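You operate a simulated robot arm through the tools that you are given. There is no shell and no other tool. Be economical: measure what you need, move in short steps, check, and stop when the job is done.

Carry out the task below with a simulated two-armed robot. There is one attempt and no reset: what you move stays moved.

Task
Fetch the canister that says "Water" from the top of the small bench and stand it on the low shelf p32. Then put two of the mullers from the top of the long bench on top of the tray there. Then fetch the navy brush and set it on the low shelf p32. Then put the cup in the bottom of the sink. Then put one of the tampers from the top of the long bench on the low shelf of the shelving. Then put the dish from the top of light box p24 in the bottom of the sink. Then pull the large drawer open. The order counts. Set down upright: canister, muller, tamper.

It is judged by the outcome, as a careful person would: the job done as asked, and still so three seconds after it is handed in. It fails if anything else is knocked over, pushed out of place, dropped, spilled or broken.

Robot
Two 7-joint arms with fingered hands on one trunk, on a base that drives. Base frame: it is fixed to the floor where the robot stands at the start and does not move with it; the origin is under the middle of the robot, x ahead of it, y to its left, z up. Units: m, degrees, N and s.
The left shoulder is at the start at [0.08, 0.198, 1.465], the right one opposite. With the tool pointing down near the work surface each hand reaches from about 0.1 to 0.7 m from the robot's upright axis, wherever it stands, measured 20 degrees to its own side. Places, roughly: bottom of the sink [-3.3, 3.7, 0.7]; canister [0.75, 0, 1]; cup (11x11x11 cm) [-1.5, 1.4, 1]; dish (8x8x4 cm) [-3.2, 1.4, 1]; large drawer [-3.4, -0.3, 0.6]; low shelf P32 [-3, 1.2, 0.3]; low shelf of the shelving [0.9, -1, 0.5]; muller (6x6x8 cm) [-1.3, 1.7, 1]; navy brush (7x5x6 cm) [-1.7, 2, 1]; tamper (8x8x8 cm) [-3.3, 1.8, 1]; tray [-1.25, 2, 1]. Payload 4 kg a hand.
The tool frame of a hand sits at the grasp point between the pads (the TCP): z along the fingers, y along the line on which they close. The tips reach 0.026 m beyond it. Largest opening 0.132 m; the body of the gripper starts 0.073 m behind the TCP. The gripper is a hand of 4 fingers: y runs from the thumb to the fingers, the wrist lies at [0, 0, -0.239] in the tool frame, and closing takes about 1.5 s.
Orientation is that of the tool frame in the base frame, as [roll, pitch, yaw] about the fixed x, y, z axes, in that order (R = Rz(yaw) Ry(pitch) Rx(roll)). With the fingers straight down and closing along the base's y, the tool's x points along the base's -x, its y along +y and its z along -z.

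Tools
- The arms move only by the tool send_rows. It takes "left_targets", "right_targets" or both (then of equal length, played together; a hand with none holds still); each is text: rows parted by semicolons, each of 7 numbers parted by spaces: the shift along the base's x, y, z in m, then the turn, a rotation vector about the base's x, y, z in degrees, then the closure, from 0 (fully open) to 1 (shut). In form: x y z rx ry rz fingers; .... A call has 1 to 12 rows; each row shifts and turns the commanded pose from where the row before left it. Each row takes 0.2 s and may step no farther than 0.05 m and 8.6 degrees from the row before; otherwise, or with a gripper value out of range, the whole call is refused. A pose out of reach is approached as far as the arm can. The call stops where the force on the tool passes 40 N (or 10 N more than at its start, if that is more) or the arm is blocked; 0.2 s more then pass. The fingers move at their own pace (about 0.072 m/s each) and stop on an object; they squeeze with about 31 N. The grip force told is the motor's: it shows also when the fingers shut on nothing. Time passes only in rows, and 0.2 s behind the last, so rows that do not move let the fingers close. It gives the time, the measured TCP pose, the force on the tool (base axes), the opening and the grip force at its end, in the units of the frame above (readings bear some noise), with the torque about the TCP (base axes, N m) and any sound that the robot's microphone picked up.
- Cameras (640 x 400 px; columns grow to the right, rows downward): "scene" is now at [0.1018, -0.0062, 1.6162]; the picture's right is [-0.09, -1.00, 0.00], its down [-0.81, 0.07, -0.58] and it looks along [0.58, -0.05, -0.81] (base axes); focal length 279 px, centre (320, 200). "left" rides on the left gripper at [-0.068, 0.002, -0.097] in its tool frame; the picture's right is [-0.03, -1.00, 0.00], its down [0.82, -0.02, -0.58] and it looks along [0.58, -0.01, 0.82] (tool axes); focal length 270 px, centre (320, 200). "right" rides on the right gripper at [0.068, 0.002, -0.097] in its tool frame; the picture's right is [-0.03, 1.00, 0.00], its down [-0.82, -0.02, -0.58] and it looks along [-0.58, -0.01, 0.82] (tool axes); focal length 270 px, centre (320, 200). There is no depth. A picture from a camera that has moved, and an enlarged one, comes with that camera's place and axes in the base frame and with its lens.
- camera(camera): a new picture of that camera. It takes no simulated time.
- move_column(by): slides the trunk up (or, below 0, down) by that many m; the arms and the scene camera ride with it, the base frame stays. It gives what a move gives, with no picture.
- drive_base(legs): drives the robot by 1 to 6 legs, each [ahead, left, turn to the left] in m, m and degrees, along the robot's own axes; the way and the turn of a leg run together, so that a leg with both is an arc; at most 1.5 m and 180 degrees a leg. The arms and the cameras ride along, it lands a little off, and it stops where it bumps. It gives what a move gives.
- hand_shape(shape, hand): the hand has 4 fingers and takes this shape, open, in about a second: jaw (thumb against the fingers, like two jaws); tri (thumb and two fingers); tip (a fingertip pinch); poke (one finger out to press); point (the index stretched); flat (the hand flat); cup (the hand cupped); fist (a fist). The gripper value then closes the fingers along that shape, each until it touches; the sizes above hold for jaw. It gives what a move gives, with no picture.
- pan_tilt(pan, tilt): turns the head with the scene camera to pan (to the left, within 86 degrees either way) and tilt (down, from -29 to 69), counted from straight ahead of the robot. It gives what a move gives.
- close_up(camera, box): a new picture of the part [left, top, right, bottom] of that camera's present view, enlarged. It takes no simulated time.
- finish_job(): hands the job in; it is judged then, once.

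Go step by step. Nothing tells you exact positions but the pictures and the camera data: compare them with the known pose of the tool, close in by small moves and look again before you grip or let go. The budget is 217 turns and 220 pictures, counting those below and the enlarged ones. Unless the task says otherwise, let go and move clear before handing in.

The tools are called after "Request:" as a command line: name --argument value ..., lists and objects as JSON in quotes. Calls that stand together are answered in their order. send_rows: Moves the arms, as the interface text tells. Its arguments: {"type":"object","properties":{"left_targets":{"type":"string"},"right_targets":{"type":"string"}},"required":[]} The other tools are called the same way: move_column (by) slides the trunk up or down; hand_shape (shape, hand) gives the hand a shape; drive_base (legs) drives the base; pan_tilt (pan, tilt) turns the head that bears the scene camera; camera (camera) takes a picture; close_up (camera, box) takes an enlarged picture of a part of a camera's view; finish_job () hands the job in.

At the start:

```text
t: 0.0
left_eef_pos: [0.3415, 0.1843, 1.0326]
left_tcp_rot: [180.0, 0.0, 179.9]
left_ft_force: [-0.1, 0.5, -0.1]
left_moment: [0.0, -0.02, 0.02]
left_opening: 0.132
left_gripper_force: 0.1
left_shape: jaw
right_eef_pos: [0.3712, -0.1146, 1.0324]
right_tcp_rot: [180.0, 0.0, -180.0]
right_ft_force: [-0.1, -0.5, 0.5]
right_moment: [0.02, 0.04, -0.01]
right_opening: 0.1318
right_gripper_force: 0.0
right_shape: jaw
trunk travel left (down, up): [-0.775, 0.065]
robot x, y, heading: [0.0036, -0.0028, -0.1]
head pan, tilt: [-5.2, 54.6]
```

scene: 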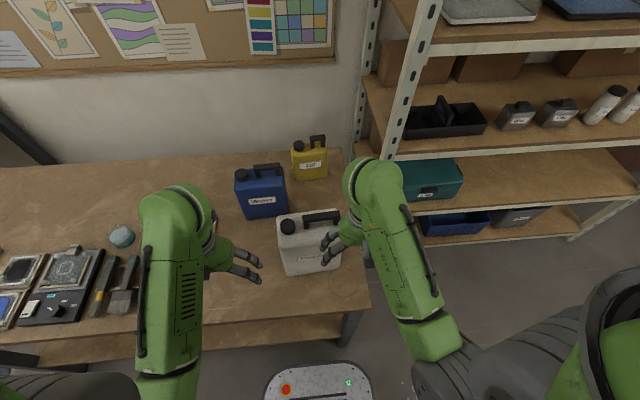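
right: 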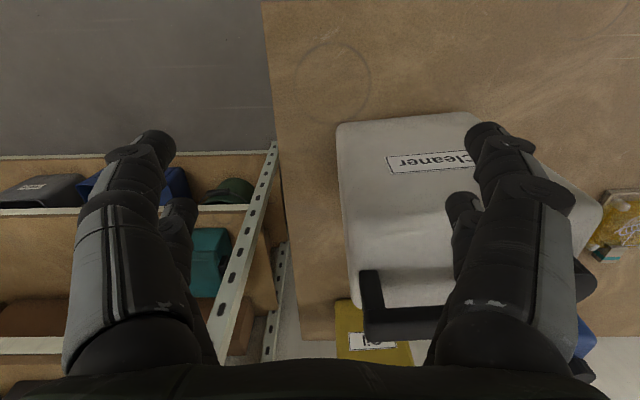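
left: 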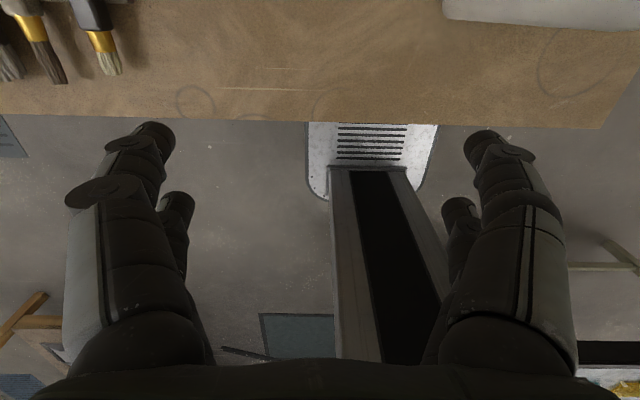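

I see three canisters (blue, yellow, white "cleaner") on the small bench. I'll read their labels first.

Request:
close_up --camera "scene" --box '[220, 120, 380, 290]'

Request:
pan_tilt --pan 30 --tilt 45

Request:
camera --camera "scene"

```text
2.35 times, centred on (300, 205) of scene
camera zoom: at [0.1018, -0.0062, 1.6162], right [-0.09, -1.0, 0.0], down [-0.81, 0.07, -0.58], along [0.58, -0.05, -0.81], focal length 657 px, centre (367, 188)
```

zoom: 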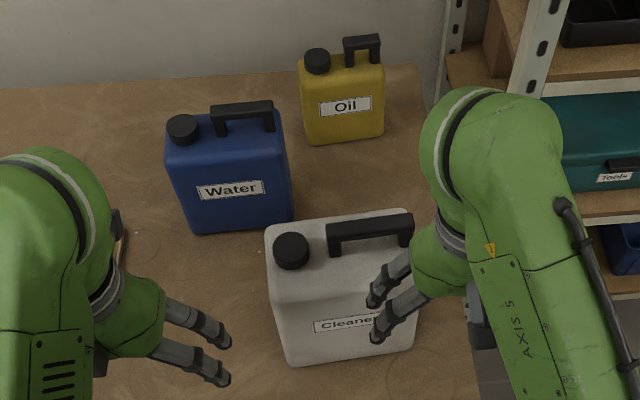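

```text
t: 1.0
left_eef_pos: [0.3415, 0.1836, 1.0321]
left_tcp_rot: [179.9, 0.0, 179.9]
left_ft_force: [-0.1, -0.7, -0.9]
left_moment: [0.02, 0.02, 0.0]
left_opening: 0.1322
left_gripper_force: 0.0
left_shape: jaw
right_eef_pos: [0.3701, -0.1138, 1.0315]
right_tcp_rot: [179.9, 0.0, 179.9]
right_ft_force: [0.1, 0.3, -1.1]
right_moment: [0.01, -0.05, 0.02]
right_opening: 0.1322
right_gripper_force: 0.1
right_shape: jaw
trunk travel left (down, up): [-0.775, 0.065]
robot x, y, heading: [-0.0013, 0.0008, -0.1]
head pan, tilt: [30.0, 45.0]
```

```text
215 pictures are left
camera scene: at [0.1, 0.0408, 1.6291], right [0.5, -0.87, 0.0], down [-0.61, -0.35, -0.71], along [0.61, 0.35, -0.71], focal length 279 px, centre (320, 200)
```

scene: 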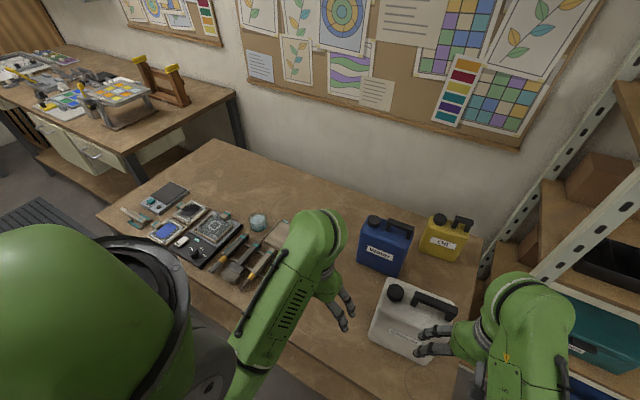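

The blue canister says "Water". Before choosing a grasp I want to see the destination, low shelf p32, so I back away and turn to look behind.

Request:
drive_base --legs '[[-0.7, 0, 0], [0, 0, 150]]'

Request:
pan_tilt --pan 0 --tilt 20

Request:
camera --camera "scene"

```text
t: 5.0
left_eef_pos: [-0.3582, 0.2069, 1.0317]
left_tcp_rot: [180.0, 0.2, -178.5]
left_ft_force: [-0.6, 0.9, 0.7]
left_moment: [-0.04, 0.0, 0.0]
left_opening: 0.1318
left_gripper_force: 0.0
left_shape: jaw
right_eef_pos: [-0.3214, -0.0902, 1.0336]
right_tcp_rot: [-179.9, 0.2, -178.5]
right_ft_force: [-0.4, -0.3, 0.6]
right_moment: [0.04, -0.01, 0.02]
right_opening: 0.132
right_gripper_force: 0.0
right_shape: jaw
trunk travel left (down, up): [-0.775, 0.065]
robot x, y, heading: [-0.6957, 0.0167, 1.6]
head pan, tilt: [30.0, 45.0]
stopped in leg 2: the robot was blocked; the commanded pose is now the measured one
```

```text
t: 6.0
left_eef_pos: [-0.356, 0.2052, 1.0331]
left_tcp_rot: [180.0, -0.1, -178.3]
left_ft_force: [0.6, 0.4, 0.6]
left_moment: [0.02, 0.0, 0.0]
left_opening: 0.1319
left_gripper_force: 0.0
left_shape: jaw
right_eef_pos: [-0.3192, -0.0912, 1.0323]
right_tcp_rot: [180.0, 0.0, -178.5]
right_ft_force: [0.7, 0.1, 0.5]
right_moment: [-0.01, -0.02, -0.01]
right_opening: 0.1319
right_gripper_force: 0.1
right_shape: jaw
trunk travel left (down, up): [-0.775, 0.065]
robot x, y, heading: [-0.6926, 0.0141, 1.5]
head pan, tilt: [0.0, 20.0]
```

```text
214 pictures are left
camera scene: at [-0.5691, 0.0165, 1.6676], right [0.03, -1.0, 0.0], down [-0.34, -0.01, -0.94], along [0.94, 0.03, -0.34], focal length 279 px, centre (320, 200)
```

scene: 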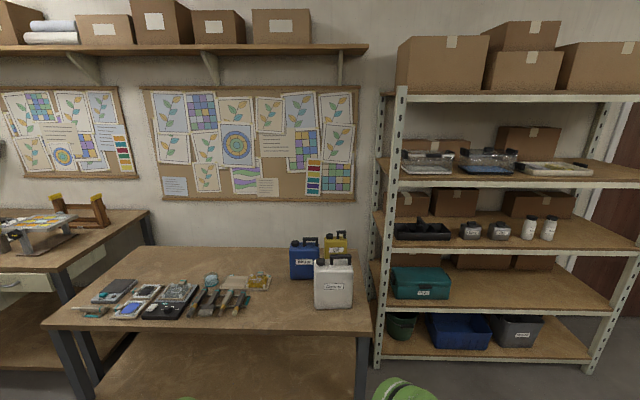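

The turn was blocked by something around me. I'll look left and right before moving again.

Request:
pan_tilt --pan 86 --tilt 40

Request:
camera --camera "scene"

Request:
pan_tilt --pan -86 --tilt 40

Request:
camera --camera "scene"

```text
t: 7.6
left_eef_pos: [-0.3554, 0.2056, 1.033]
left_tcp_rot: [-179.9, 0.0, -178.3]
left_ft_force: [0.2, -0.2, 0.1]
left_moment: [0.01, -0.01, 0.0]
left_opening: 0.132
left_gripper_force: 0.0
left_shape: jaw
right_eef_pos: [-0.3193, -0.0911, 1.0349]
right_tcp_rot: [-180.0, 0.0, -178.5]
right_ft_force: [-0.1, 0.2, -0.5]
right_moment: [0.03, -0.03, -0.02]
right_opening: 0.1317
right_gripper_force: 0.1
right_shape: jaw
trunk travel left (down, up): [-0.775, 0.065]
robot x, y, heading: [-0.6931, 0.0144, 1.4]
head pan, tilt: [85.9, 40.0]
```

```text
213 pictures are left
camera scene: at [-0.6593, 0.0993, 1.6364], right [1.0, -0.04, 0.0], down [-0.03, -0.64, -0.77], along [0.03, 0.77, -0.64], focal length 279 px, centre (320, 200)
```

scene: 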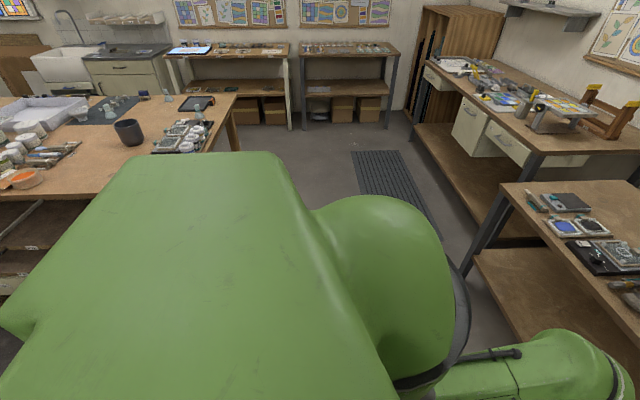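

```text
t: 10.2
left_eef_pos: [-0.3562, 0.2046, 1.0321]
left_tcp_rot: [-180.0, 0.0, -178.3]
left_ft_force: [0.1, 0.5, -1.7]
left_moment: [-0.02, 0.01, 0.04]
left_opening: 0.1319
left_gripper_force: 0.0
left_shape: jaw
right_eef_pos: [-0.3194, -0.0899, 1.0334]
right_tcp_rot: [179.9, 0.0, -178.5]
right_ft_force: [0.2, 0.2, -0.1]
right_moment: [-0.02, 0.01, 0.02]
right_opening: 0.1318
right_gripper_force: 0.0
right_shape: jaw
trunk travel left (down, up): [-0.775, 0.065]
robot x, y, heading: [-0.6915, 0.0155, 1.7]
head pan, tilt: [-85.9, 40.0]
```

```text
212 pictures are left
camera scene: at [-0.6547, -0.0703, 1.6364], right [-1.0, -0.1, 0.0], down [-0.06, 0.64, -0.77], along [0.07, -0.76, -0.64], focal length 279 px, centre (320, 200)
```

scene: 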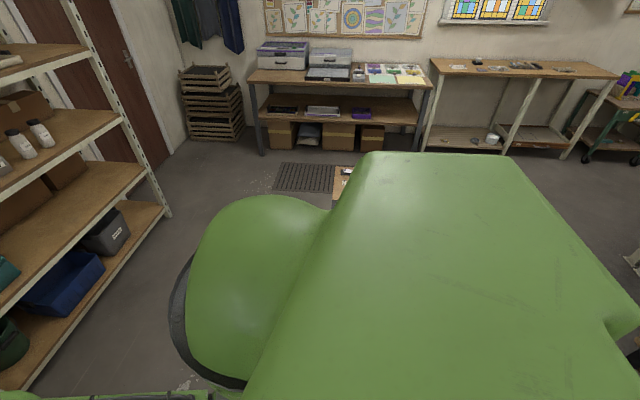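

Something low sits close behind on the right. I'll go forward a bit, to clear both it and the bench, and turn there.

Request:
drive_base --legs '[[0.3, 0, 0], [0, 0, 100]]'

Request:
pan_tilt --pan 50 --tilt 30

Request:
camera --camera "scene"

Request:
pan_tilt --pan 0 --tilt 30

Request:
camera --camera "scene"

```text
t: 16.4
left_eef_pos: [-0.6333, 0.3212, 1.0321]
left_tcp_rot: [180.0, -0.1, -79.1]
left_ft_force: [-0.1, -0.8, -1.1]
left_moment: [-0.03, 0.0, 0.0]
left_opening: 0.1319
left_gripper_force: 0.0
left_shape: jaw
right_eef_pos: [-0.3464, 0.4068, 1.0331]
right_tcp_rot: [-180.0, 0.0, -79.1]
right_ft_force: [-0.1, -0.1, 0.4]
right_moment: [0.0, -0.01, 0.0]
right_opening: 0.1318
right_gripper_force: 0.1
right_shape: jaw
trunk travel left (down, up): [-0.775, 0.065]
robot x, y, heading: [-0.3863, 0.0244, 100.8]
head pan, tilt: [-85.9, 40.0]
```

```text
t: 18.6
left_eef_pos: [-0.6328, 0.3221, 1.0333]
left_tcp_rot: [-180.0, 0.0, -78.9]
left_ft_force: [0.4, -0.6, 0.6]
left_moment: [0.01, 0.0, 0.03]
left_opening: 0.1319
left_gripper_force: 0.0
left_shape: jaw
right_eef_pos: [-0.346, 0.4078, 1.0334]
right_tcp_rot: [-179.9, 0.0, -79.2]
right_ft_force: [0.2, -0.2, 0.5]
right_moment: [-0.01, -0.03, -0.04]
right_opening: 0.1319
right_gripper_force: 0.1
right_shape: jaw
trunk travel left (down, up): [-0.775, 0.065]
robot x, y, heading: [-0.3871, 0.0239, 100.8]
head pan, tilt: [50.0, 30.0]
```

```text
211 pictures are left
camera scene: at [-0.4739, 0.0952, 1.6517], right [0.49, 0.87, 0.0], down [0.44, -0.24, -0.87], along [-0.76, 0.42, -0.5], focal length 279 px, centre (320, 200)
```

scene: 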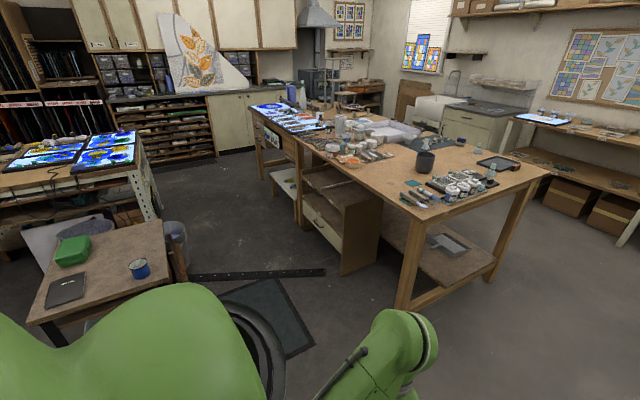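

```text
t: 19.8
left_eef_pos: [-0.6333, 0.3222, 1.0324]
left_tcp_rot: [180.0, 0.0, -79.0]
left_ft_force: [0.0, 0.7, 0.1]
left_moment: [0.04, 0.0, 0.01]
left_opening: 0.1321
left_gripper_force: 0.0
left_shape: jaw
right_eef_pos: [-0.3484, 0.406, 1.0323]
right_tcp_rot: [-179.9, 0.0, -79.0]
right_ft_force: [-0.3, -0.7, 0.8]
right_moment: [-0.01, -0.01, 0.03]
right_opening: 0.1319
right_gripper_force: 0.1
right_shape: jaw
trunk travel left (down, up): [-0.775, 0.065]
robot x, y, heading: [-0.3887, 0.0252, 101.0]
head pan, tilt: [0.0, 30.0]
```

```text
210 pictures are left
camera scene: at [-0.4122, 0.14, 1.6517], right [0.98, 0.19, 0.0], down [0.1, -0.49, -0.87], along [-0.17, 0.85, -0.5], focal length 279 px, centre (320, 200)
```

scene: 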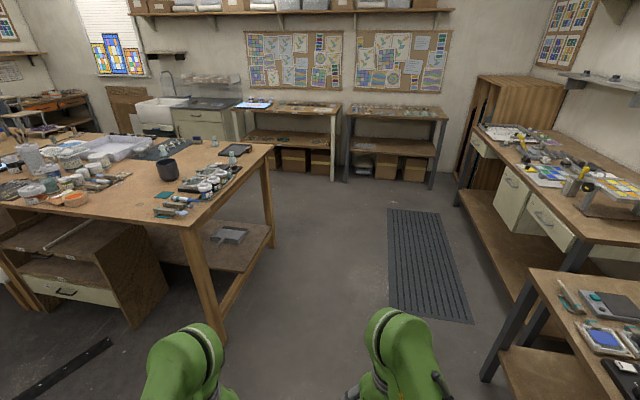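

I can see the long bench with light boxes at its far end. I'll zoom on that end to see shelf p32.

Request:
pan_tilt --pan 55 --tilt 20

Request:
close_up --camera "scene" --box '[210, 100, 430, 250]'

Request:
close_up --camera "scene" --box '[380, 100, 540, 200]'

```text
t: 21.1
left_eef_pos: [-0.6333, 0.3221, 1.0327]
left_tcp_rot: [-180.0, 0.0, -79.0]
left_ft_force: [0.5, -0.3, 0.2]
left_moment: [0.03, -0.03, -0.02]
left_opening: 0.1319
left_gripper_force: 0.1
left_shape: jaw
right_eef_pos: [-0.3475, 0.4063, 1.0339]
right_tcp_rot: [-179.9, 0.0, -79.0]
right_ft_force: [0.0, -0.7, 0.1]
right_moment: [0.02, 0.0, 0.0]
right_opening: 0.132
right_gripper_force: 0.0
right_shape: jaw
trunk travel left (down, up): [-0.775, 0.065]
robot x, y, heading: [-0.3866, 0.0195, 101.2]
head pan, tilt: [55.0, 20.0]
```

```text
2.67 times, centred on (320, 175) of scene
camera zoom: at [-0.4799, 0.0893, 1.6677], right [0.41, 0.91, 0.0], down [0.31, -0.14, -0.94], along [-0.86, 0.38, -0.34], focal length 744 px, centre (320, 267)
```

zoom: 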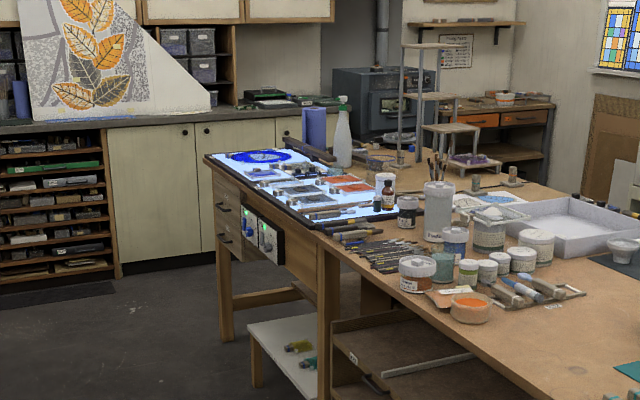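

```text
4.00 times, centred on (460, 150) of scene
camera zoom: at [-0.4799, 0.0893, 1.6677], right [0.41, 0.91, 0.0], down [0.31, -0.14, -0.94], along [-0.86, 0.38, -0.34], focal length 1116 px, centre (-240, 400)
```

zoom: 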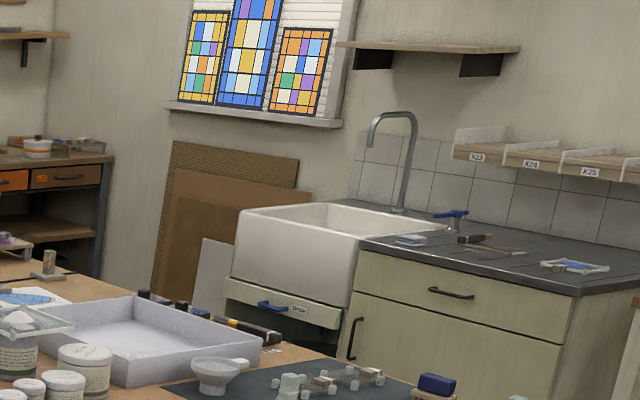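

The layout is clear: long bench, light box at the far end with the white low step under it (p32). Canister: handle about (0.66, 0.10, 1.02), bench top about 0.815. I return to face the small bench.

Request:
drive_base --legs '[[0, 0, -101.2]]'

Request:
pan_tilt --pan 0 --tilt 45

```text
t: 25.7
left_eef_pos: [-0.048, 0.2065, 1.0324]
left_tcp_rot: [180.0, 0.0, -179.8]
left_ft_force: [0.3, -0.2, 0.1]
left_moment: [0.01, -0.02, -0.02]
left_opening: 0.1321
left_gripper_force: 0.0
left_shape: jaw
right_eef_pos: [-0.0183, -0.0919, 1.0329]
right_tcp_rot: [-180.0, 0.1, -179.9]
right_ft_force: [-1.1, -0.9, 0.4]
right_moment: [0.02, 0.0, -0.02]
right_opening: 0.1319
right_gripper_force: 0.1
right_shape: jaw
trunk travel left (down, up): [-0.775, 0.065]
robot x, y, heading: [-0.3885, 0.0237, -0.2]
head pan, tilt: [55.0, 20.0]
```

```text
t: 26.9
left_eef_pos: [-0.0474, 0.2047, 1.0329]
left_tcp_rot: [179.9, 0.0, -179.9]
left_ft_force: [0.1, -0.7, 0.6]
left_moment: [-0.03, 0.0, 0.0]
left_opening: 0.132
left_gripper_force: 0.1
left_shape: jaw
right_eef_pos: [-0.019, -0.0914, 1.0326]
right_tcp_rot: [180.0, 0.1, -179.8]
right_ft_force: [0.0, -0.2, -0.2]
right_moment: [0.0, -0.02, 0.01]
right_opening: 0.1317
right_gripper_force: 0.1
right_shape: jaw
trunk travel left (down, up): [-0.775, 0.065]
robot x, y, heading: [-0.3882, 0.0262, 0.1]
head pan, tilt: [0.0, 45.0]
```

Facing the bench again. I turn the left hand 90° so it can close across the handle, and raise both hands.

Request:
send_rows --left_targets "0 0 0.015 0 0 -8.2 0;0 0 0.015 0 0 -8.2 0;0 0 0.015 0 0 -8.2 0;0 0 0.015 0 0 -8.2 0;0 0 0.015 0 0 -8.2 0;0 0 0.015 0 0 -8.2 0;0 0 0.015 0 0 -8.2 0;0 0 0.015 0 0 -8.2 0;0 0 0.015 0 0 -8.2 0;0 0 0.015 0 0 -8.2 0;0 0 0.015 0 0 -8.0 0;0 0 0 0 0 0 0" --right_targets "-0.005 -0.01 0.015 0 0 0 0;-0.005 -0.01 0.015 0 0 0 0;-0.005 -0.01 0.015 0 0 0 0;-0.005 -0.01 0.015 0 0 0 0;-0.005 -0.01 0.015 0 0 0 0;-0.005 -0.01 0.015 0 0 0 0;-0.005 -0.01 0.015 0 0 0 0;-0.005 -0.01 0.015 0 0 0 0;-0.005 -0.01 0.015 0 0 0 0;-0.005 -0.01 0.015 0 0 0 0;-0.005 -0.01 0.015 0 0 0 0;0 0 0 0 0 0 0"

Request:
drive_base --legs '[[0.42, 0, 0]]'

Request:
camera --camera "scene"

Request:
camera --camera "left"

```text
t: 29.5
left_eef_pos: [-0.1354, 0.0119, 0.9449]
left_tcp_rot: [179.6, 0.0, 90.2]
left_ft_force: [0.3, 0.0, 0.5]
left_moment: [0.04, -0.01, 0.01]
left_opening: 0.1317
left_gripper_force: 0.1
left_shape: jaw
left hand out of reach, approached as far as the arm can: row 1, 2, 3, 4, 5, 6, 7, 8, 9, 10, 11
right_eef_pos: [-0.0649, -0.2032, 1.0426]
right_tcp_rot: [180.0, 0.2, -179.9]
right_ft_force: [-0.1, 0.3, 0.2]
right_moment: [-0.01, -0.02, 0.02]
right_opening: 0.1318
right_gripper_force: 0.0
right_shape: jaw
right hand out of reach, approached as far as the arm can: row 1, 2, 3, 4, 5, 6, 7, 8, 9, 10, 11
trunk travel left (down, up): [-0.775, 0.065]
robot x, y, heading: [-0.3874, 0.0213, -0.1]
head pan, tilt: [0.0, 45.0]
```

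```text
t: 32.1
left_eef_pos: [0.2821, 0.019, 0.9452]
left_tcp_rot: [179.5, 0.1, 91.0]
left_ft_force: [-0.7, -0.4, 0.2]
left_moment: [0.01, -0.03, -0.03]
left_opening: 0.1319
left_gripper_force: 0.1
left_shape: jaw
right_eef_pos: [0.3551, -0.1954, 1.0434]
right_tcp_rot: [180.0, 0.3, -179.2]
right_ft_force: [0.4, -0.5, 0.0]
right_moment: [0.01, -0.01, 0.01]
right_opening: 0.1321
right_gripper_force: 0.1
right_shape: jaw
trunk travel left (down, up): [-0.775, 0.065]
robot x, y, heading: [0.03, 0.0275, 0.8]
head pan, tilt: [0.0, 45.0]
```

```text
207 pictures are left
camera scene: at [0.1388, 0.0268, 1.6293], right [0.01, -1.0, 0.0], down [-0.71, -0.01, -0.71], along [0.71, 0.01, -0.71], focal length 279 px, centre (320, 200)
```

scene: 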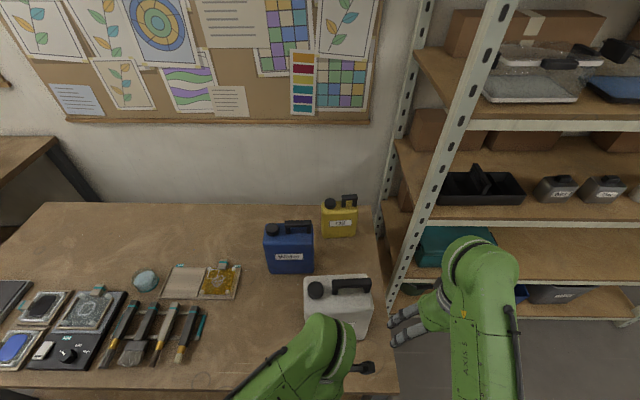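

```text
206 pictures are left
camera left: at [0.2853, -0.0486, 1.0415], right [-1.0, -0.04, -0.01], down [-0.04, 0.82, 0.58], along [-0.02, 0.58, -0.82], focal length 270 px, centre (320, 200)
```

left: 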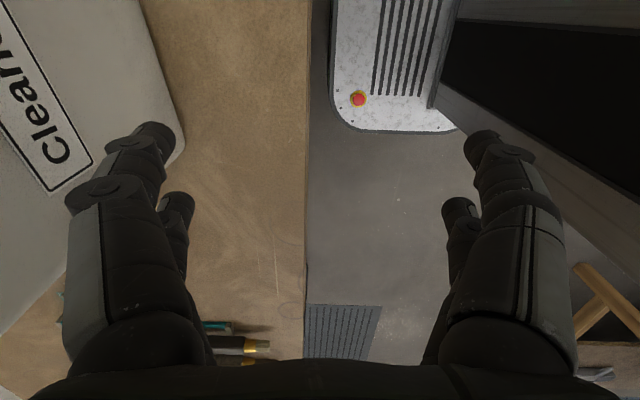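

The high near pose was out of reach and the hand drifted low beside the cleaner canister. I move it left, then forward and up, and begin tilting it.

Request:
send_rows --left_targets "0.01 0.04 0 0 0 0 0;0.01 0.04 0 0 0 0 0;0.01 0.04 0 0 0 0 0;0.01 0.04 0 0 0 0 0;0.03 0 0.035 0 0 0 0;0.03 0 0.035 0 0 0 0;0.03 0 0.035 0 0 0 0;0.03 0 0.035 0 0 0 0;0.03 0 0.035 0 0 0 0;0 0 0 0 -8 0 0;0 0 0 0 -8 0 0;0 0 0 0 -8 0 0"

Request:
camera --camera "scene"

Request:
camera --camera "left"

```text
t: 34.1
left_eef_pos: [0.3585, -0.0534, 0.9356]
left_tcp_rot: [-179.4, -0.2, 90.4]
left_ft_force: [-10.6, 1.6, 2.3]
left_moment: [-0.65, -0.8, -0.56]
left_opening: 0.1317
left_gripper_force: 0.1
left_shape: jaw
left hand out of reach, approached as far as the arm can: row 1, 2, 3, 4, 5, 6, 7, 8, 9
right_eef_pos: [0.3616, -0.1988, 1.0459]
right_tcp_rot: [-179.6, 0.9, -179.7]
right_ft_force: [6.5, -4.6, -2.8]
right_moment: [-0.13, 0.06, -0.52]
right_opening: 0.1318
right_gripper_force: 0.0
right_shape: jaw
trunk travel left (down, up): [-0.775, 0.065]
robot x, y, heading: [0.0322, 0.0238, 0.7]
head pan, tilt: [0.0, 45.0]
stopped in row 10 (left hand): the force on the tool passed its limit at 58 N (the readings are from after the stop); the commanded pose is now the measured one
```

```text
205 pictures are left
camera scene: at [0.1426, 0.0249, 1.6291], right [0.01, -1.0, 0.0], down [-0.71, -0.01, -0.71], along [0.71, 0.01, -0.71], focal length 279 px, centre (320, 200)
```

scene: 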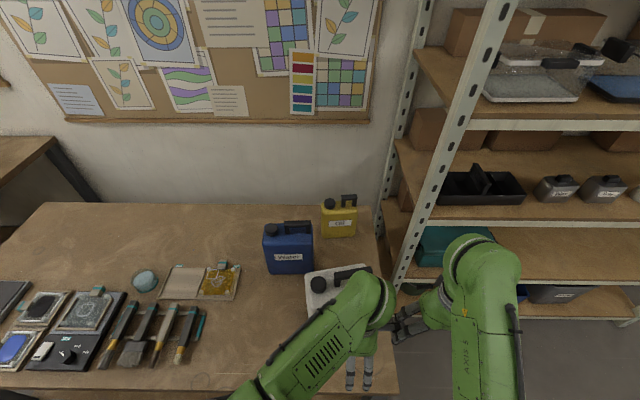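

```text
204 pictures are left
camera left: at [0.3629, -0.1219, 1.0328], right [-1.0, -0.03, 0.01], down [-0.02, 0.81, 0.58], along [-0.03, 0.58, -0.81], focal length 270 px, centre (320, 200)
```

left: 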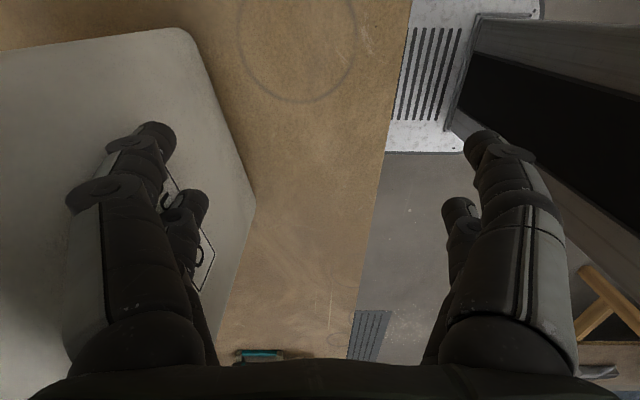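

The hand bumped and slightly turned the white canister; the yaw direction I chose isn't reachable. I back off straight and turn the hand back the other way, in a reachable region.

Request:
drive_base --legs '[[-0.3, 0, 0]]'

Request:
send_rows --left_targets "0.01 0.02 0 0 0 8.5 0;0.01 0.02 0 0 0 8.5 0;0.01 0.02 0 0 0 8.5 0;0.01 0.02 0 0 0 8.5 0;0.01 0.02 0 0 0 8.5 0;0.01 0.02 0 0 0 8.5 0;0 0.02 0 0 0 8.5 0;0 0.02 0 0 0 8.5 0;0 0.02 0 0 0 8.5 0;0 0.02 0 0 0 8.5 0;0 0.02 0 0 0 4.5 0"

```text
t: 36.2
left_eef_pos: [0.0664, -0.0543, 0.9369]
left_tcp_rot: [-179.4, -0.2, 90.8]
left_ft_force: [-16.3, 6.2, 1.0]
left_moment: [-0.7, -1.86, -1.22]
left_opening: 0.1319
left_gripper_force: 0.1
left_shape: jaw
right_eef_pos: [0.0705, -0.2004, 1.0473]
right_tcp_rot: [-179.7, 0.9, -179.4]
right_ft_force: [17.0, -5.8, -0.5]
right_moment: [-0.04, 0.05, -1.16]
right_opening: 0.1317
right_gripper_force: 0.1
right_shape: jaw
trunk travel left (down, up): [-0.775, 0.065]
robot x, y, heading: [-0.2624, 0.0192, 1.1]
head pan, tilt: [0.0, 45.0]
```

```text
t: 36.5
left_eef_pos: [0.0622, -0.0517, 0.938]
left_tcp_rot: [-179.0, 0.4, 92.6]
left_ft_force: [-14.1, 1.0, 3.7]
left_moment: [-0.42, -1.6, -1.06]
left_opening: 0.1319
left_gripper_force: 0.1
left_shape: jaw
right_eef_pos: [0.0694, -0.2002, 1.0489]
right_tcp_rot: [-179.5, 1.5, -179.9]
right_ft_force: [12.4, -0.7, -5.6]
right_moment: [-0.37, 0.05, -0.92]
right_opening: 0.1319
right_gripper_force: 0.1
right_shape: jaw
trunk travel left (down, up): [-0.775, 0.065]
robot x, y, heading: [-0.2645, 0.0193, 1.3]
head pan, tilt: [0.0, 45.0]
stopped in row 1 (left hand): the force on the tool passed its limit at 70 N (the readings are from after the stop); the commanded pose is now the measured one
```

The two hands are pressing each other. I move the right hand away to its side.

Request:
send_rows --right_targets "0 -0.02 0 0 0 0 0;0 -0.03 0 0 0 0 0;0 -0.03 -0.01 0 0 0 0;0 -0.03 -0.01 0 0 0 0"

Request:
camera --camera "scene"

```text
t: 36.9
left_eef_pos: [0.0595, -0.053, 0.9369]
left_tcp_rot: [-178.3, 0.3, 92.1]
left_ft_force: [-15.4, 0.3, 2.2]
left_moment: [-0.37, -1.76, -1.18]
left_opening: 0.132
left_gripper_force: 0.1
left_shape: jaw
right_eef_pos: [0.0704, -0.2033, 1.0472]
right_tcp_rot: [-179.5, 1.4, -176.8]
right_ft_force: [15.1, -1.0, -3.3]
right_moment: [-0.19, 0.05, -1.07]
right_opening: 0.1322
right_gripper_force: 0.0
right_shape: jaw
trunk travel left (down, up): [-0.775, 0.065]
robot x, y, heading: [-0.2661, 0.0168, 1.0]
head pan, tilt: [0.0, 45.0]
stopped in row 2 (left hand): the force on the tool passed its limit at 48 N (the readings are from after the stop); the commanded pose is now the measured one
```

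```text
203 pictures are left
camera scene: at [-0.1529, 0.0222, 1.6292], right [0.02, -1.0, 0.0], down [-0.71, -0.01, -0.71], along [0.71, 0.01, -0.71], focal length 279 px, centre (320, 200)
```

scene: 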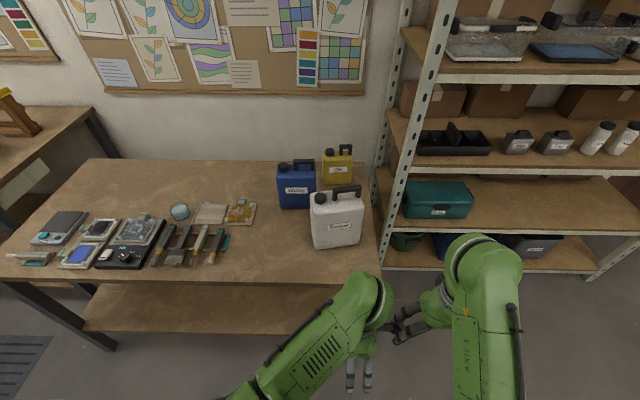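

They seem hooked with the right fingers ahead of the left wrist. I move the right hand forward to release, then outward.

Request:
send_rows --right_targets "0.015 0 0 0 0 0 0;0.02 0 0 0 0 0 0;0.02 0 0 0 0 0 0;0.02 -0.01 0 0 0 0 0"

Request:
close_up --camera "scene" --box '[300, 240, 500, 400]'

```text
t: 37.3
left_eef_pos: [0.0679, -0.0493, 0.9361]
left_tcp_rot: [-179.2, -0.1, 93.4]
left_ft_force: [13.0, 0.9, -4.6]
left_moment: [0.3, 1.43, 1.04]
left_opening: 0.1318
left_gripper_force: 0.0
left_shape: jaw
right_eef_pos: [0.0827, -0.2034, 1.0423]
right_tcp_rot: [-179.8, 0.9, -176.5]
right_ft_force: [-12.5, -0.7, 4.6]
right_moment: [0.33, 0.03, 0.92]
right_opening: 0.1319
right_gripper_force: 0.0
right_shape: jaw
right hand out of reach, approached as far as the arm can: row 2
trunk travel left (down, up): [-0.775, 0.065]
robot x, y, heading: [-0.2631, 0.0193, 1.2]
head pan, tilt: [0.0, 45.0]
stopped in row 2 (left hand): the force on the tool passed its limit at 62 N (the readings are from after the stop); the commanded pose is now the measured one
```

```text
2.50 times, centred on (400, 320) of scene
camera zoom: at [-0.1509, 0.0224, 1.6286], right [0.02, -1.0, 0.0], down [-0.71, -0.01, -0.71], along [0.71, 0.01, -0.71], focal length 698 px, centre (120, -100)
```

zoom: 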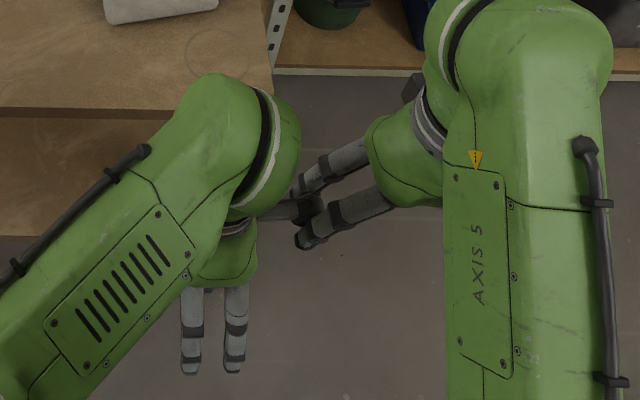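

The right fingers straddle a protruding part of the left hand. I centre slightly and pull the right hand straight outward in small steps.

Request:
send_rows --right_targets "-0.006 0 0 0 0 0 0;0 -0.01 0 0 0 0 0;0 -0.015 0 0 0 0 0;0 -0.02 0 0 0 0 0;0 -0.03 0 0 0 0 0;0 -0.03 0 0 0 0 0"

Request:
close_up --camera "scene" --box '[300, 240, 500, 400]'

```text
t: 38.1
left_eef_pos: [0.0611, -0.051, 0.9342]
left_tcp_rot: [-178.5, -0.1, 92.5]
left_ft_force: [-12.9, 1.1, 1.3]
left_moment: [-0.21, -1.54, -1.08]
left_opening: 0.132
left_gripper_force: 0.0
left_shape: jaw
right_eef_pos: [0.0777, -0.2032, 1.0429]
right_tcp_rot: [-179.7, 1.0, -172.4]
right_ft_force: [13.9, -0.4, -1.5]
right_moment: [-0.14, 0.02, -0.93]
right_opening: 0.1317
right_gripper_force: 0.0
right_shape: jaw
trunk travel left (down, up): [-0.775, 0.065]
robot x, y, heading: [-0.2664, 0.0192, 1.3]
head pan, tilt: [0.0, 45.0]
stopped in row 3 (left hand): the force on the tool passed its limit at 46 N (the readings are from after the stop); the commanded pose is now the measured one
```

```text
2.50 times, centred on (400, 320) of scene
camera zoom: at [-0.1525, 0.0224, 1.6293], right [0.02, -1.0, 0.0], down [-0.71, -0.01, -0.71], along [0.71, 0.01, -0.71], focal length 698 px, centre (120, -100)
```

zoom: 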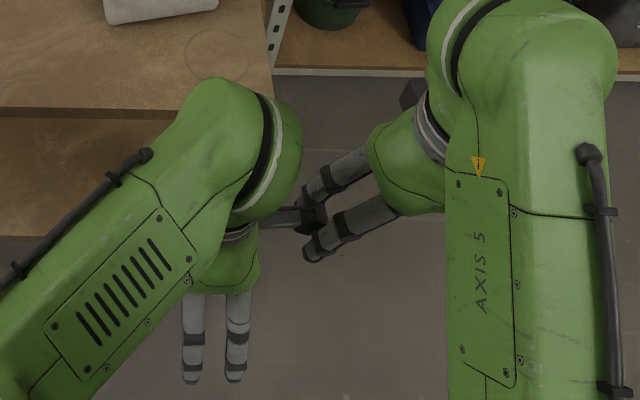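

The left camera bracket sits between the right fingers, so it should come free vertically. I lower the left hand.

Request:
send_rows --left_targets "0.004 0 -0.015 0 0 0 0;0 0 -0.02 0 0 0 0;0 0 -0.03 0 0 0 0;0 0 -0.03 0 0 0 0;0 0 -0.03 0 0 0 0;0 0 -0.03 0 0 0 0"

Request:
close_up --camera "scene" --box '[300, 240, 500, 400]'

```text
t: 39.5
left_eef_pos: [0.0658, -0.0499, 0.7784]
left_tcp_rot: [-178.8, 0.0, 92.7]
left_ft_force: [-0.4, 0.5, -0.6]
left_moment: [0.02, -0.01, -0.01]
left_opening: 0.1318
left_gripper_force: 0.1
left_shape: jaw
right_eef_pos: [0.0771, -0.2026, 1.0425]
right_tcp_rot: [-179.6, 0.9, -172.3]
right_ft_force: [0.1, -0.1, 0.4]
right_moment: [-0.04, 0.0, -0.02]
right_opening: 0.1318
right_gripper_force: 0.0
right_shape: jaw
trunk travel left (down, up): [-0.775, 0.065]
robot x, y, heading: [-0.2677, 0.0225, 1.3]
head pan, tilt: [0.0, 45.0]
```

```text
2.50 times, centred on (400, 320) of scene
camera zoom: at [-0.1528, 0.0223, 1.6291], right [0.02, -1.0, 0.0], down [-0.71, -0.01, -0.71], along [0.71, 0.01, -0.71], focal length 698 px, centre (120, -100)
```

zoom: 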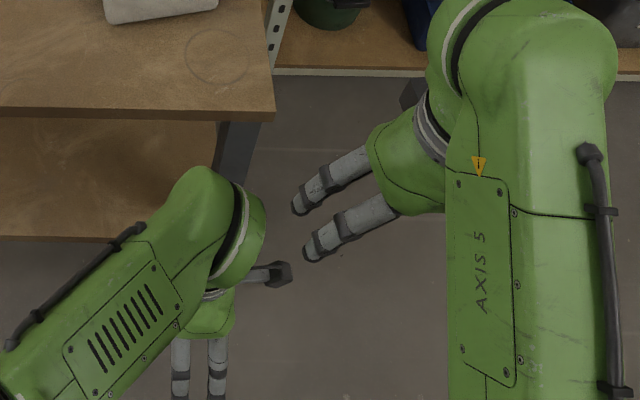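

Free. I now move the right hand outward and rotate the left hand back while moving it left.

Request:
send_rows --left_targets "0 0.02 0 0 0 8.5 0;0 0.02 0 0 0 8.5 0;0 0.02 0 0 0 8.5 0;0 0.02 0 0 0 8.5 0;0 0.02 0 0 0 8.5 0;0 0.02 0 0 0 8.5 0;0 0.02 0 0 0 8.5 0;0 0.02 0 0 0 8.5 0;0.01 0.02 0 0 0 8.5 0;0.01 0.02 0 0 0 8.5 0;0.01 0.02 0 0 0 8.5 0;0.01 0.01 0 0 0 8.5 0" --right_targets "0 -0.02 -0.01 0 0 0 0;0 -0.02 -0.01 0 0 0 0;0 -0.02 -0.01 0 0 0 0;0 -0.02 -0.01 0 0 0 0;0 -0.02 -0.01 0 0 0 0;0 -0.02 0 0 0 -7 0;0 0 0 0 0 0 0;0 0 0 0 0 0 0;0 0 0 0 0 0 0;0 0 0 0 0 0 0;0 0 0 0 0 0 0;0 0 0 0 0 0 0"

Request:
send_rows --left_targets "0 0 0 0 0 8.5 0;0 0 0 0 0 8.5 0;0 0 0 0 0 8.5 0;0 0 0 0 0 8.5 0;0 0 0 0 0 8.5 0;0 0 0 0 0 8.5 0;0 0 0 0 0 8.5 0;0 0 0 0 0 8.5 0;0 0 0 0 0 8 0;0 0 0 0 0 0 0"

```text
t: 40.2
left_eef_pos: [0.0652, -0.0002, 0.7781]
left_tcp_rot: [-178.6, -0.1, 113.2]
left_ft_force: [0.1, 0.2, -0.3]
left_moment: [0.0, 0.01, 0.0]
left_opening: 0.1319
left_gripper_force: 0.1
left_shape: jaw
right_eef_pos: [0.0812, -0.2025, 1.0121]
right_tcp_rot: [179.8, 0.1, -162.1]
right_ft_force: [-0.1, -0.3, -0.2]
right_moment: [-0.03, 0.0, 0.01]
right_opening: 0.1318
right_gripper_force: 0.2
right_shape: jaw
trunk travel left (down, up): [-0.775, 0.065]
robot x, y, heading: [-0.2627, 0.0182, 1.3]
head pan, tilt: [0.0, 45.0]
stopped in row 3 (right hand): the arm was blocked; the commanded pose is now the measured one
```

```text
t: 42.5
left_eef_pos: [0.0656, -0.0017, 0.7781]
left_tcp_rot: [-178.6, 0.0, -170.8]
left_ft_force: [0.2, -0.2, 0.5]
left_moment: [0.03, -0.01, -0.01]
left_opening: 0.1318
left_gripper_force: 0.0
left_shape: jaw
right_eef_pos: [0.0817, -0.2027, 1.0151]
right_tcp_rot: [179.8, 0.3, -162.2]
right_ft_force: [0.0, 0.3, 0.5]
right_moment: [-0.02, -0.02, 0.0]
right_opening: 0.1319
right_gripper_force: 0.1
right_shape: jaw
trunk travel left (down, up): [-0.775, 0.065]
robot x, y, heading: [-0.2651, 0.0194, 1.2]
head pan, tilt: [0.0, 45.0]
```

The left hand turned fine. I continue it toward yaw −90° and straighten the right hand forward and down.

Request:
send_rows --left_targets "0.01 0.02 0 0 0 8.5 0;0.01 0.02 0 0 0 8.5 0;0.01 0.02 0 0 0 8.5 0;0.01 0.02 0 0 0 8.5 0;0.01 0.02 0 0 0 8.5 0;0 0.02 0 0 0 8.5 0;0 0.02 0 0 0 8.5 0;0 0.02 0 0 0 8.5 0;0 0 0 0 0 8.5 0;0 0 0 0 0 4.5 0" --right_targets "0.02 0 -0.02 0 0 0 0;0.02 0 -0.02 0 0 0 0;0.01 0 -0.02 0 0 -6 0;0 0 -0.02 0 0 -6 0;0 0 -0.02 0 0 -6 0;0 -0.02 0 0 0 0 0;0 -0.02 0 0 0 0 0;0 0 0 0 0 0 0;0 0 0 0 0 0 0;0 0 0 0 0 0 0"

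Request:
camera --camera "scene"

```text
t: 44.6
left_eef_pos: [0.1154, 0.16, 0.7783]
left_tcp_rot: [-178.6, -0.1, -89.7]
left_ft_force: [-0.1, 0.1, 0.5]
left_moment: [0.01, -0.01, -0.01]
left_opening: 0.1319
left_gripper_force: 0.2
left_shape: jaw
right_eef_pos: [0.1307, -0.2458, 0.9149]
right_tcp_rot: [180.0, 0.2, 179.6]
right_ft_force: [-0.6, -0.4, -0.5]
right_moment: [-0.01, 0.01, -0.01]
right_opening: 0.1318
right_gripper_force: 0.1
right_shape: jaw
trunk travel left (down, up): [-0.775, 0.065]
robot x, y, heading: [-0.2661, 0.0203, 1.2]
head pan, tilt: [0.0, 45.0]
```

```text
199 pictures are left
camera scene: at [-0.1534, 0.0222, 1.6291], right [0.02, -1.0, 0.0], down [-0.71, -0.01, -0.71], along [0.71, 0.01, -0.71], focal length 279 px, centre (320, 200)
```

scene: 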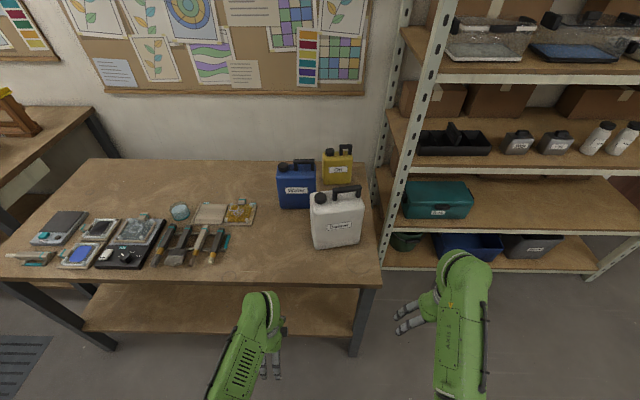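

The left hand is now at yaw −90° and both hands are free. I raise the trunk, lift and tilt the left hand, then drive to the bench.

Request:
move_column --by 0.06

Request:
send_rows --left_targets "0.02 0 0.03 0 0 0 0;0.02 0 0.03 0 0 0 0;0.02 0 0.03 0 0 0 0;0.02 0 0.03 0 0 0 0;0.02 0 0.03 0 0 0 0;0.02 0 0.03 0 0 0 0;0.02 0 0.03 0 0 0 0;0.02 0 0.03 0 0 0 0;0.02 0 0.03 0 0 0 0;0.02 0 0 0 -8 0 0;0.02 0 0 0 -8 0 0;0 0 0 0 -8 0 0.3"

Request:
drive_base --legs '[[0.18, 0, -1.2]]'

Request:
camera --camera "scene"

Request:
camera --camera "left"

```text
t: 45.6
left_eef_pos: [0.1143, 0.1592, 0.8386]
left_tcp_rot: [-178.7, 0.0, -89.9]
left_ft_force: [1.1, -0.8, -0.4]
left_moment: [0.02, -0.01, -0.06]
left_opening: 0.1317
left_gripper_force: 0.0
left_shape: jaw
right_eef_pos: [0.13, -0.2449, 0.9742]
right_tcp_rot: [-179.9, 0.1, 179.7]
right_ft_force: [-0.2, -0.1, 0.0]
right_moment: [0.01, 0.03, -0.06]
right_opening: 0.1318
right_gripper_force: 0.0
right_shape: jaw
trunk travel left (down, up): [-0.835, 0.005]
robot x, y, heading: [-0.2636, 0.0174, 1.1]
head pan, tilt: [0.0, 45.0]
```

```text
t: 48.2
left_eef_pos: [0.3346, 0.1602, 1.1093]
left_tcp_rot: [-154.5, -0.1, -89.9]
left_ft_force: [0.2, 0.3, 0.0]
left_moment: [-0.01, 0.03, 0.01]
left_opening: 0.0927
left_gripper_force: 0.1
left_shape: jaw
right_eef_pos: [0.131, -0.2454, 0.9739]
right_tcp_rot: [180.0, 0.2, 179.6]
right_ft_force: [-0.1, 0.5, 1.0]
right_moment: [0.01, 0.0, 0.01]
right_opening: 0.132
right_gripper_force: 0.0
right_shape: jaw
trunk travel left (down, up): [-0.835, 0.005]
robot x, y, heading: [-0.2644, 0.0192, 1.0]
head pan, tilt: [0.0, 45.0]
```

```text
t: 49.8
left_eef_pos: [0.5129, 0.1485, 1.1105]
left_tcp_rot: [-154.4, -0.1, -91.1]
left_ft_force: [-0.1, 0.8, 0.3]
left_moment: [0.02, 0.0, -0.01]
left_opening: 0.0926
left_gripper_force: 0.1
left_shape: jaw
right_eef_pos: [0.3005, -0.2524, 0.9765]
right_tcp_rot: [179.8, 0.4, 178.4]
right_ft_force: [-0.8, 0.6, 0.8]
right_moment: [0.05, -0.02, 0.03]
right_opening: 0.1319
right_gripper_force: 0.1
right_shape: jaw
trunk travel left (down, up): [-0.835, 0.005]
robot x, y, heading: [-0.086, 0.0214, -0.2]
head pan, tilt: [0.0, 45.0]
```

```text
198 pictures are left
camera scene: at [0.0198, 0.0219, 1.6895], right [0.0, -1.0, 0.0], down [-0.7, 0.0, -0.71], along [0.71, 0.0, -0.7], focal length 279 px, centre (320, 200)
```

scene: 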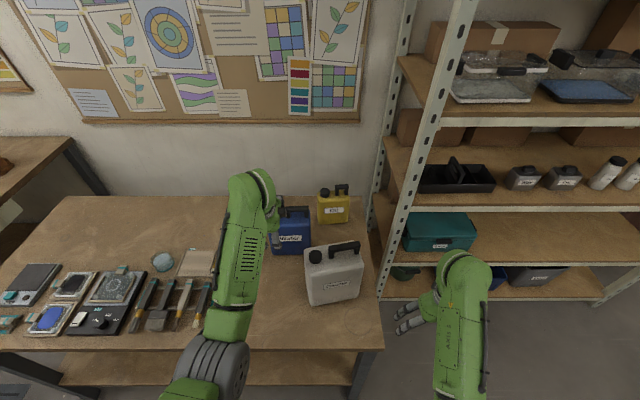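

```text
197 pictures are left
camera left: at [0.4715, 0.2179, 1.1965], right [0.9, 0.01, 0.43], down [-0.25, -0.81, 0.53], along [0.35, -0.59, -0.73], focal length 270 px, centre (320, 200)
```

left: 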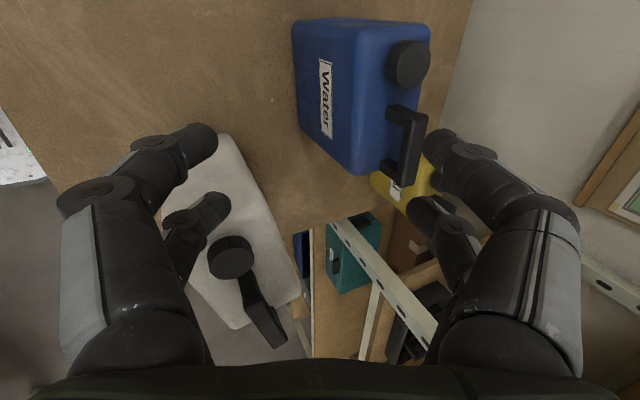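

The left camera shows the handle: bar about (0.645, 0.105, 1.02), running mostly along y. A closer look at it helps judge the gap below.

Request:
close_up --camera "left" --box '[280, 0, 480, 200]'

Request:
close_up --camera "scene" --box '[240, 170, 380, 310]'

```text
2.00 times, centred on (380, 100) of left
camera zoom: at [0.4715, 0.2179, 1.1965], right [0.9, 0.01, 0.43], down [-0.25, -0.81, 0.53], along [0.35, -0.59, -0.73], focal length 541 px, centre (200, 400)
```

zoom: 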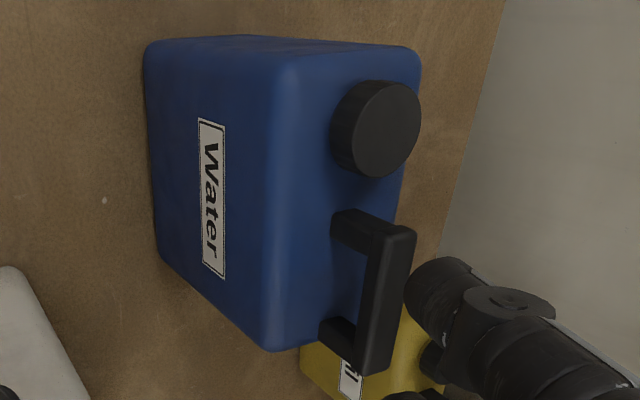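

```text
2.86 times, centred on (310, 240) of scene
camera zoom: at [0.0198, 0.0219, 1.6895], right [0.0, -1.0, 0.0], down [-0.7, 0.0, -0.71], along [0.71, 0.0, -0.7], focal length 797 px, centre (349, 86)
```

zoom: 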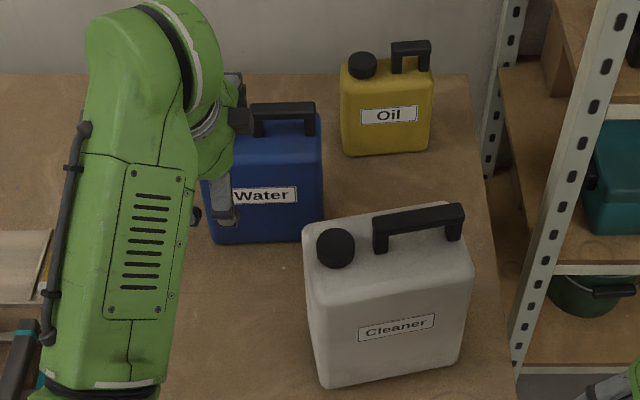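

The handle is a square bar about 2 cm thick with a gap below. I move to a pre-grasp point along the tool axis, partly closed.

Request:
send_rows --left_targets "0.03 -0.012 0 0 0 2.2 0.45;0.03 -0.012 -0.005 0 0 2.2 0.5;0.026 -0.012 -0.005 0 0 2.2 0.55;0.02 -0.01 -0.007 0 0 0 0.57;0 0 0 0 0 0 0.57"

Request:
camera --camera "left"

Request:
close_up --camera "scene" --box '[240, 170, 380, 310]'

```text
t: 51.0
left_eef_pos: [0.6225, 0.1016, 1.091]
left_tcp_rot: [-154.6, 0.0, -84.4]
left_ft_force: [0.4, 0.3, -0.4]
left_moment: [0.01, -0.01, -0.01]
left_opening: 0.0573
left_gripper_force: 0.0
left_shape: jaw
right_eef_pos: [0.3021, -0.254, 0.974]
right_tcp_rot: [179.9, 0.2, 178.4]
right_ft_force: [0.6, -0.7, -0.4]
right_moment: [-0.04, -0.01, 0.0]
right_opening: 0.1319
right_gripper_force: 0.1
right_shape: jaw
trunk travel left (down, up): [-0.835, 0.005]
robot x, y, heading: [-0.0854, 0.0258, 0.2]
head pan, tilt: [0.0, 45.0]
```

```text
194 pictures are left
camera left: at [0.5739, 0.1658, 1.1777], right [0.9, 0.11, 0.43], down [-0.15, -0.83, 0.53], along [0.42, -0.54, -0.73], focal length 270 px, centre (320, 200)
```

left: 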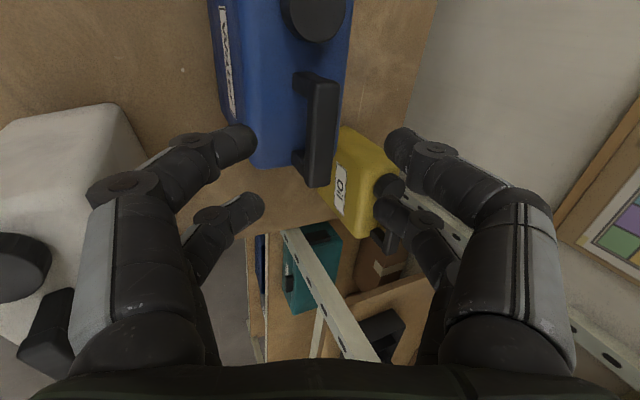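

```text
2.86 times, centred on (310, 240) of scene
camera zoom: at [0.0254, 0.0218, 1.6891], right [0.0, -1.0, 0.0], down [-0.71, 0.0, -0.71], along [0.71, 0.0, -0.71], focal length 797 px, centre (349, 86)
```

zoom: 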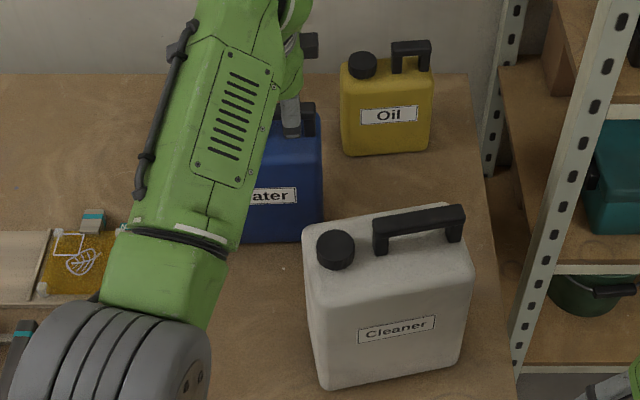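

The bar lies right on the tool's approach line, about 8 cm ahead. I advance along the axis.

Request:
send_rows --left_targets "0.0085 0.001 -0.018 0 0 0 0.57;0.0085 0.001 -0.018 0 0 0 0.57;0.0085 0.001 -0.018 0 0 0 0.57;0.0075 0.001 -0.016 0 0 0 0.57"

Request:
camera --camera "left"

```text
t: 52.0
left_eef_pos: [0.655, 0.1063, 1.022]
left_tcp_rot: [-154.6, -0.1, -84.7]
left_ft_force: [0.2, 0.8, -0.1]
left_moment: [0.01, 0.01, 0.01]
left_opening: 0.0576
left_gripper_force: 0.1
left_shape: jaw
right_eef_pos: [0.3035, -0.251, 0.9742]
right_tcp_rot: [179.9, 0.1, 178.4]
right_ft_force: [-0.7, -0.4, -0.1]
right_moment: [-0.02, 0.0, 0.01]
right_opening: 0.1317
right_gripper_force: 0.0
right_shape: jaw
trunk travel left (down, up): [-0.835, 0.005]
robot x, y, heading: [-0.0851, 0.0256, -0.1]
head pan, tilt: [0.0, 45.0]
```

```text
192 pictures are left
camera left: at [0.6067, 0.171, 1.1089], right [0.9, 0.11, 0.43], down [-0.15, -0.83, 0.53], along [0.42, -0.54, -0.73], focal length 270 px, centre (320, 200)
```

left: 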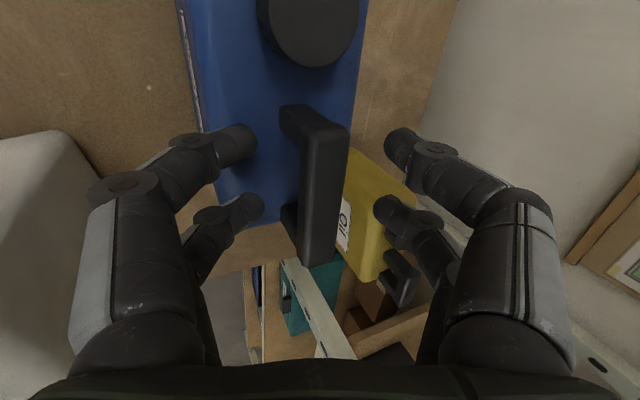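

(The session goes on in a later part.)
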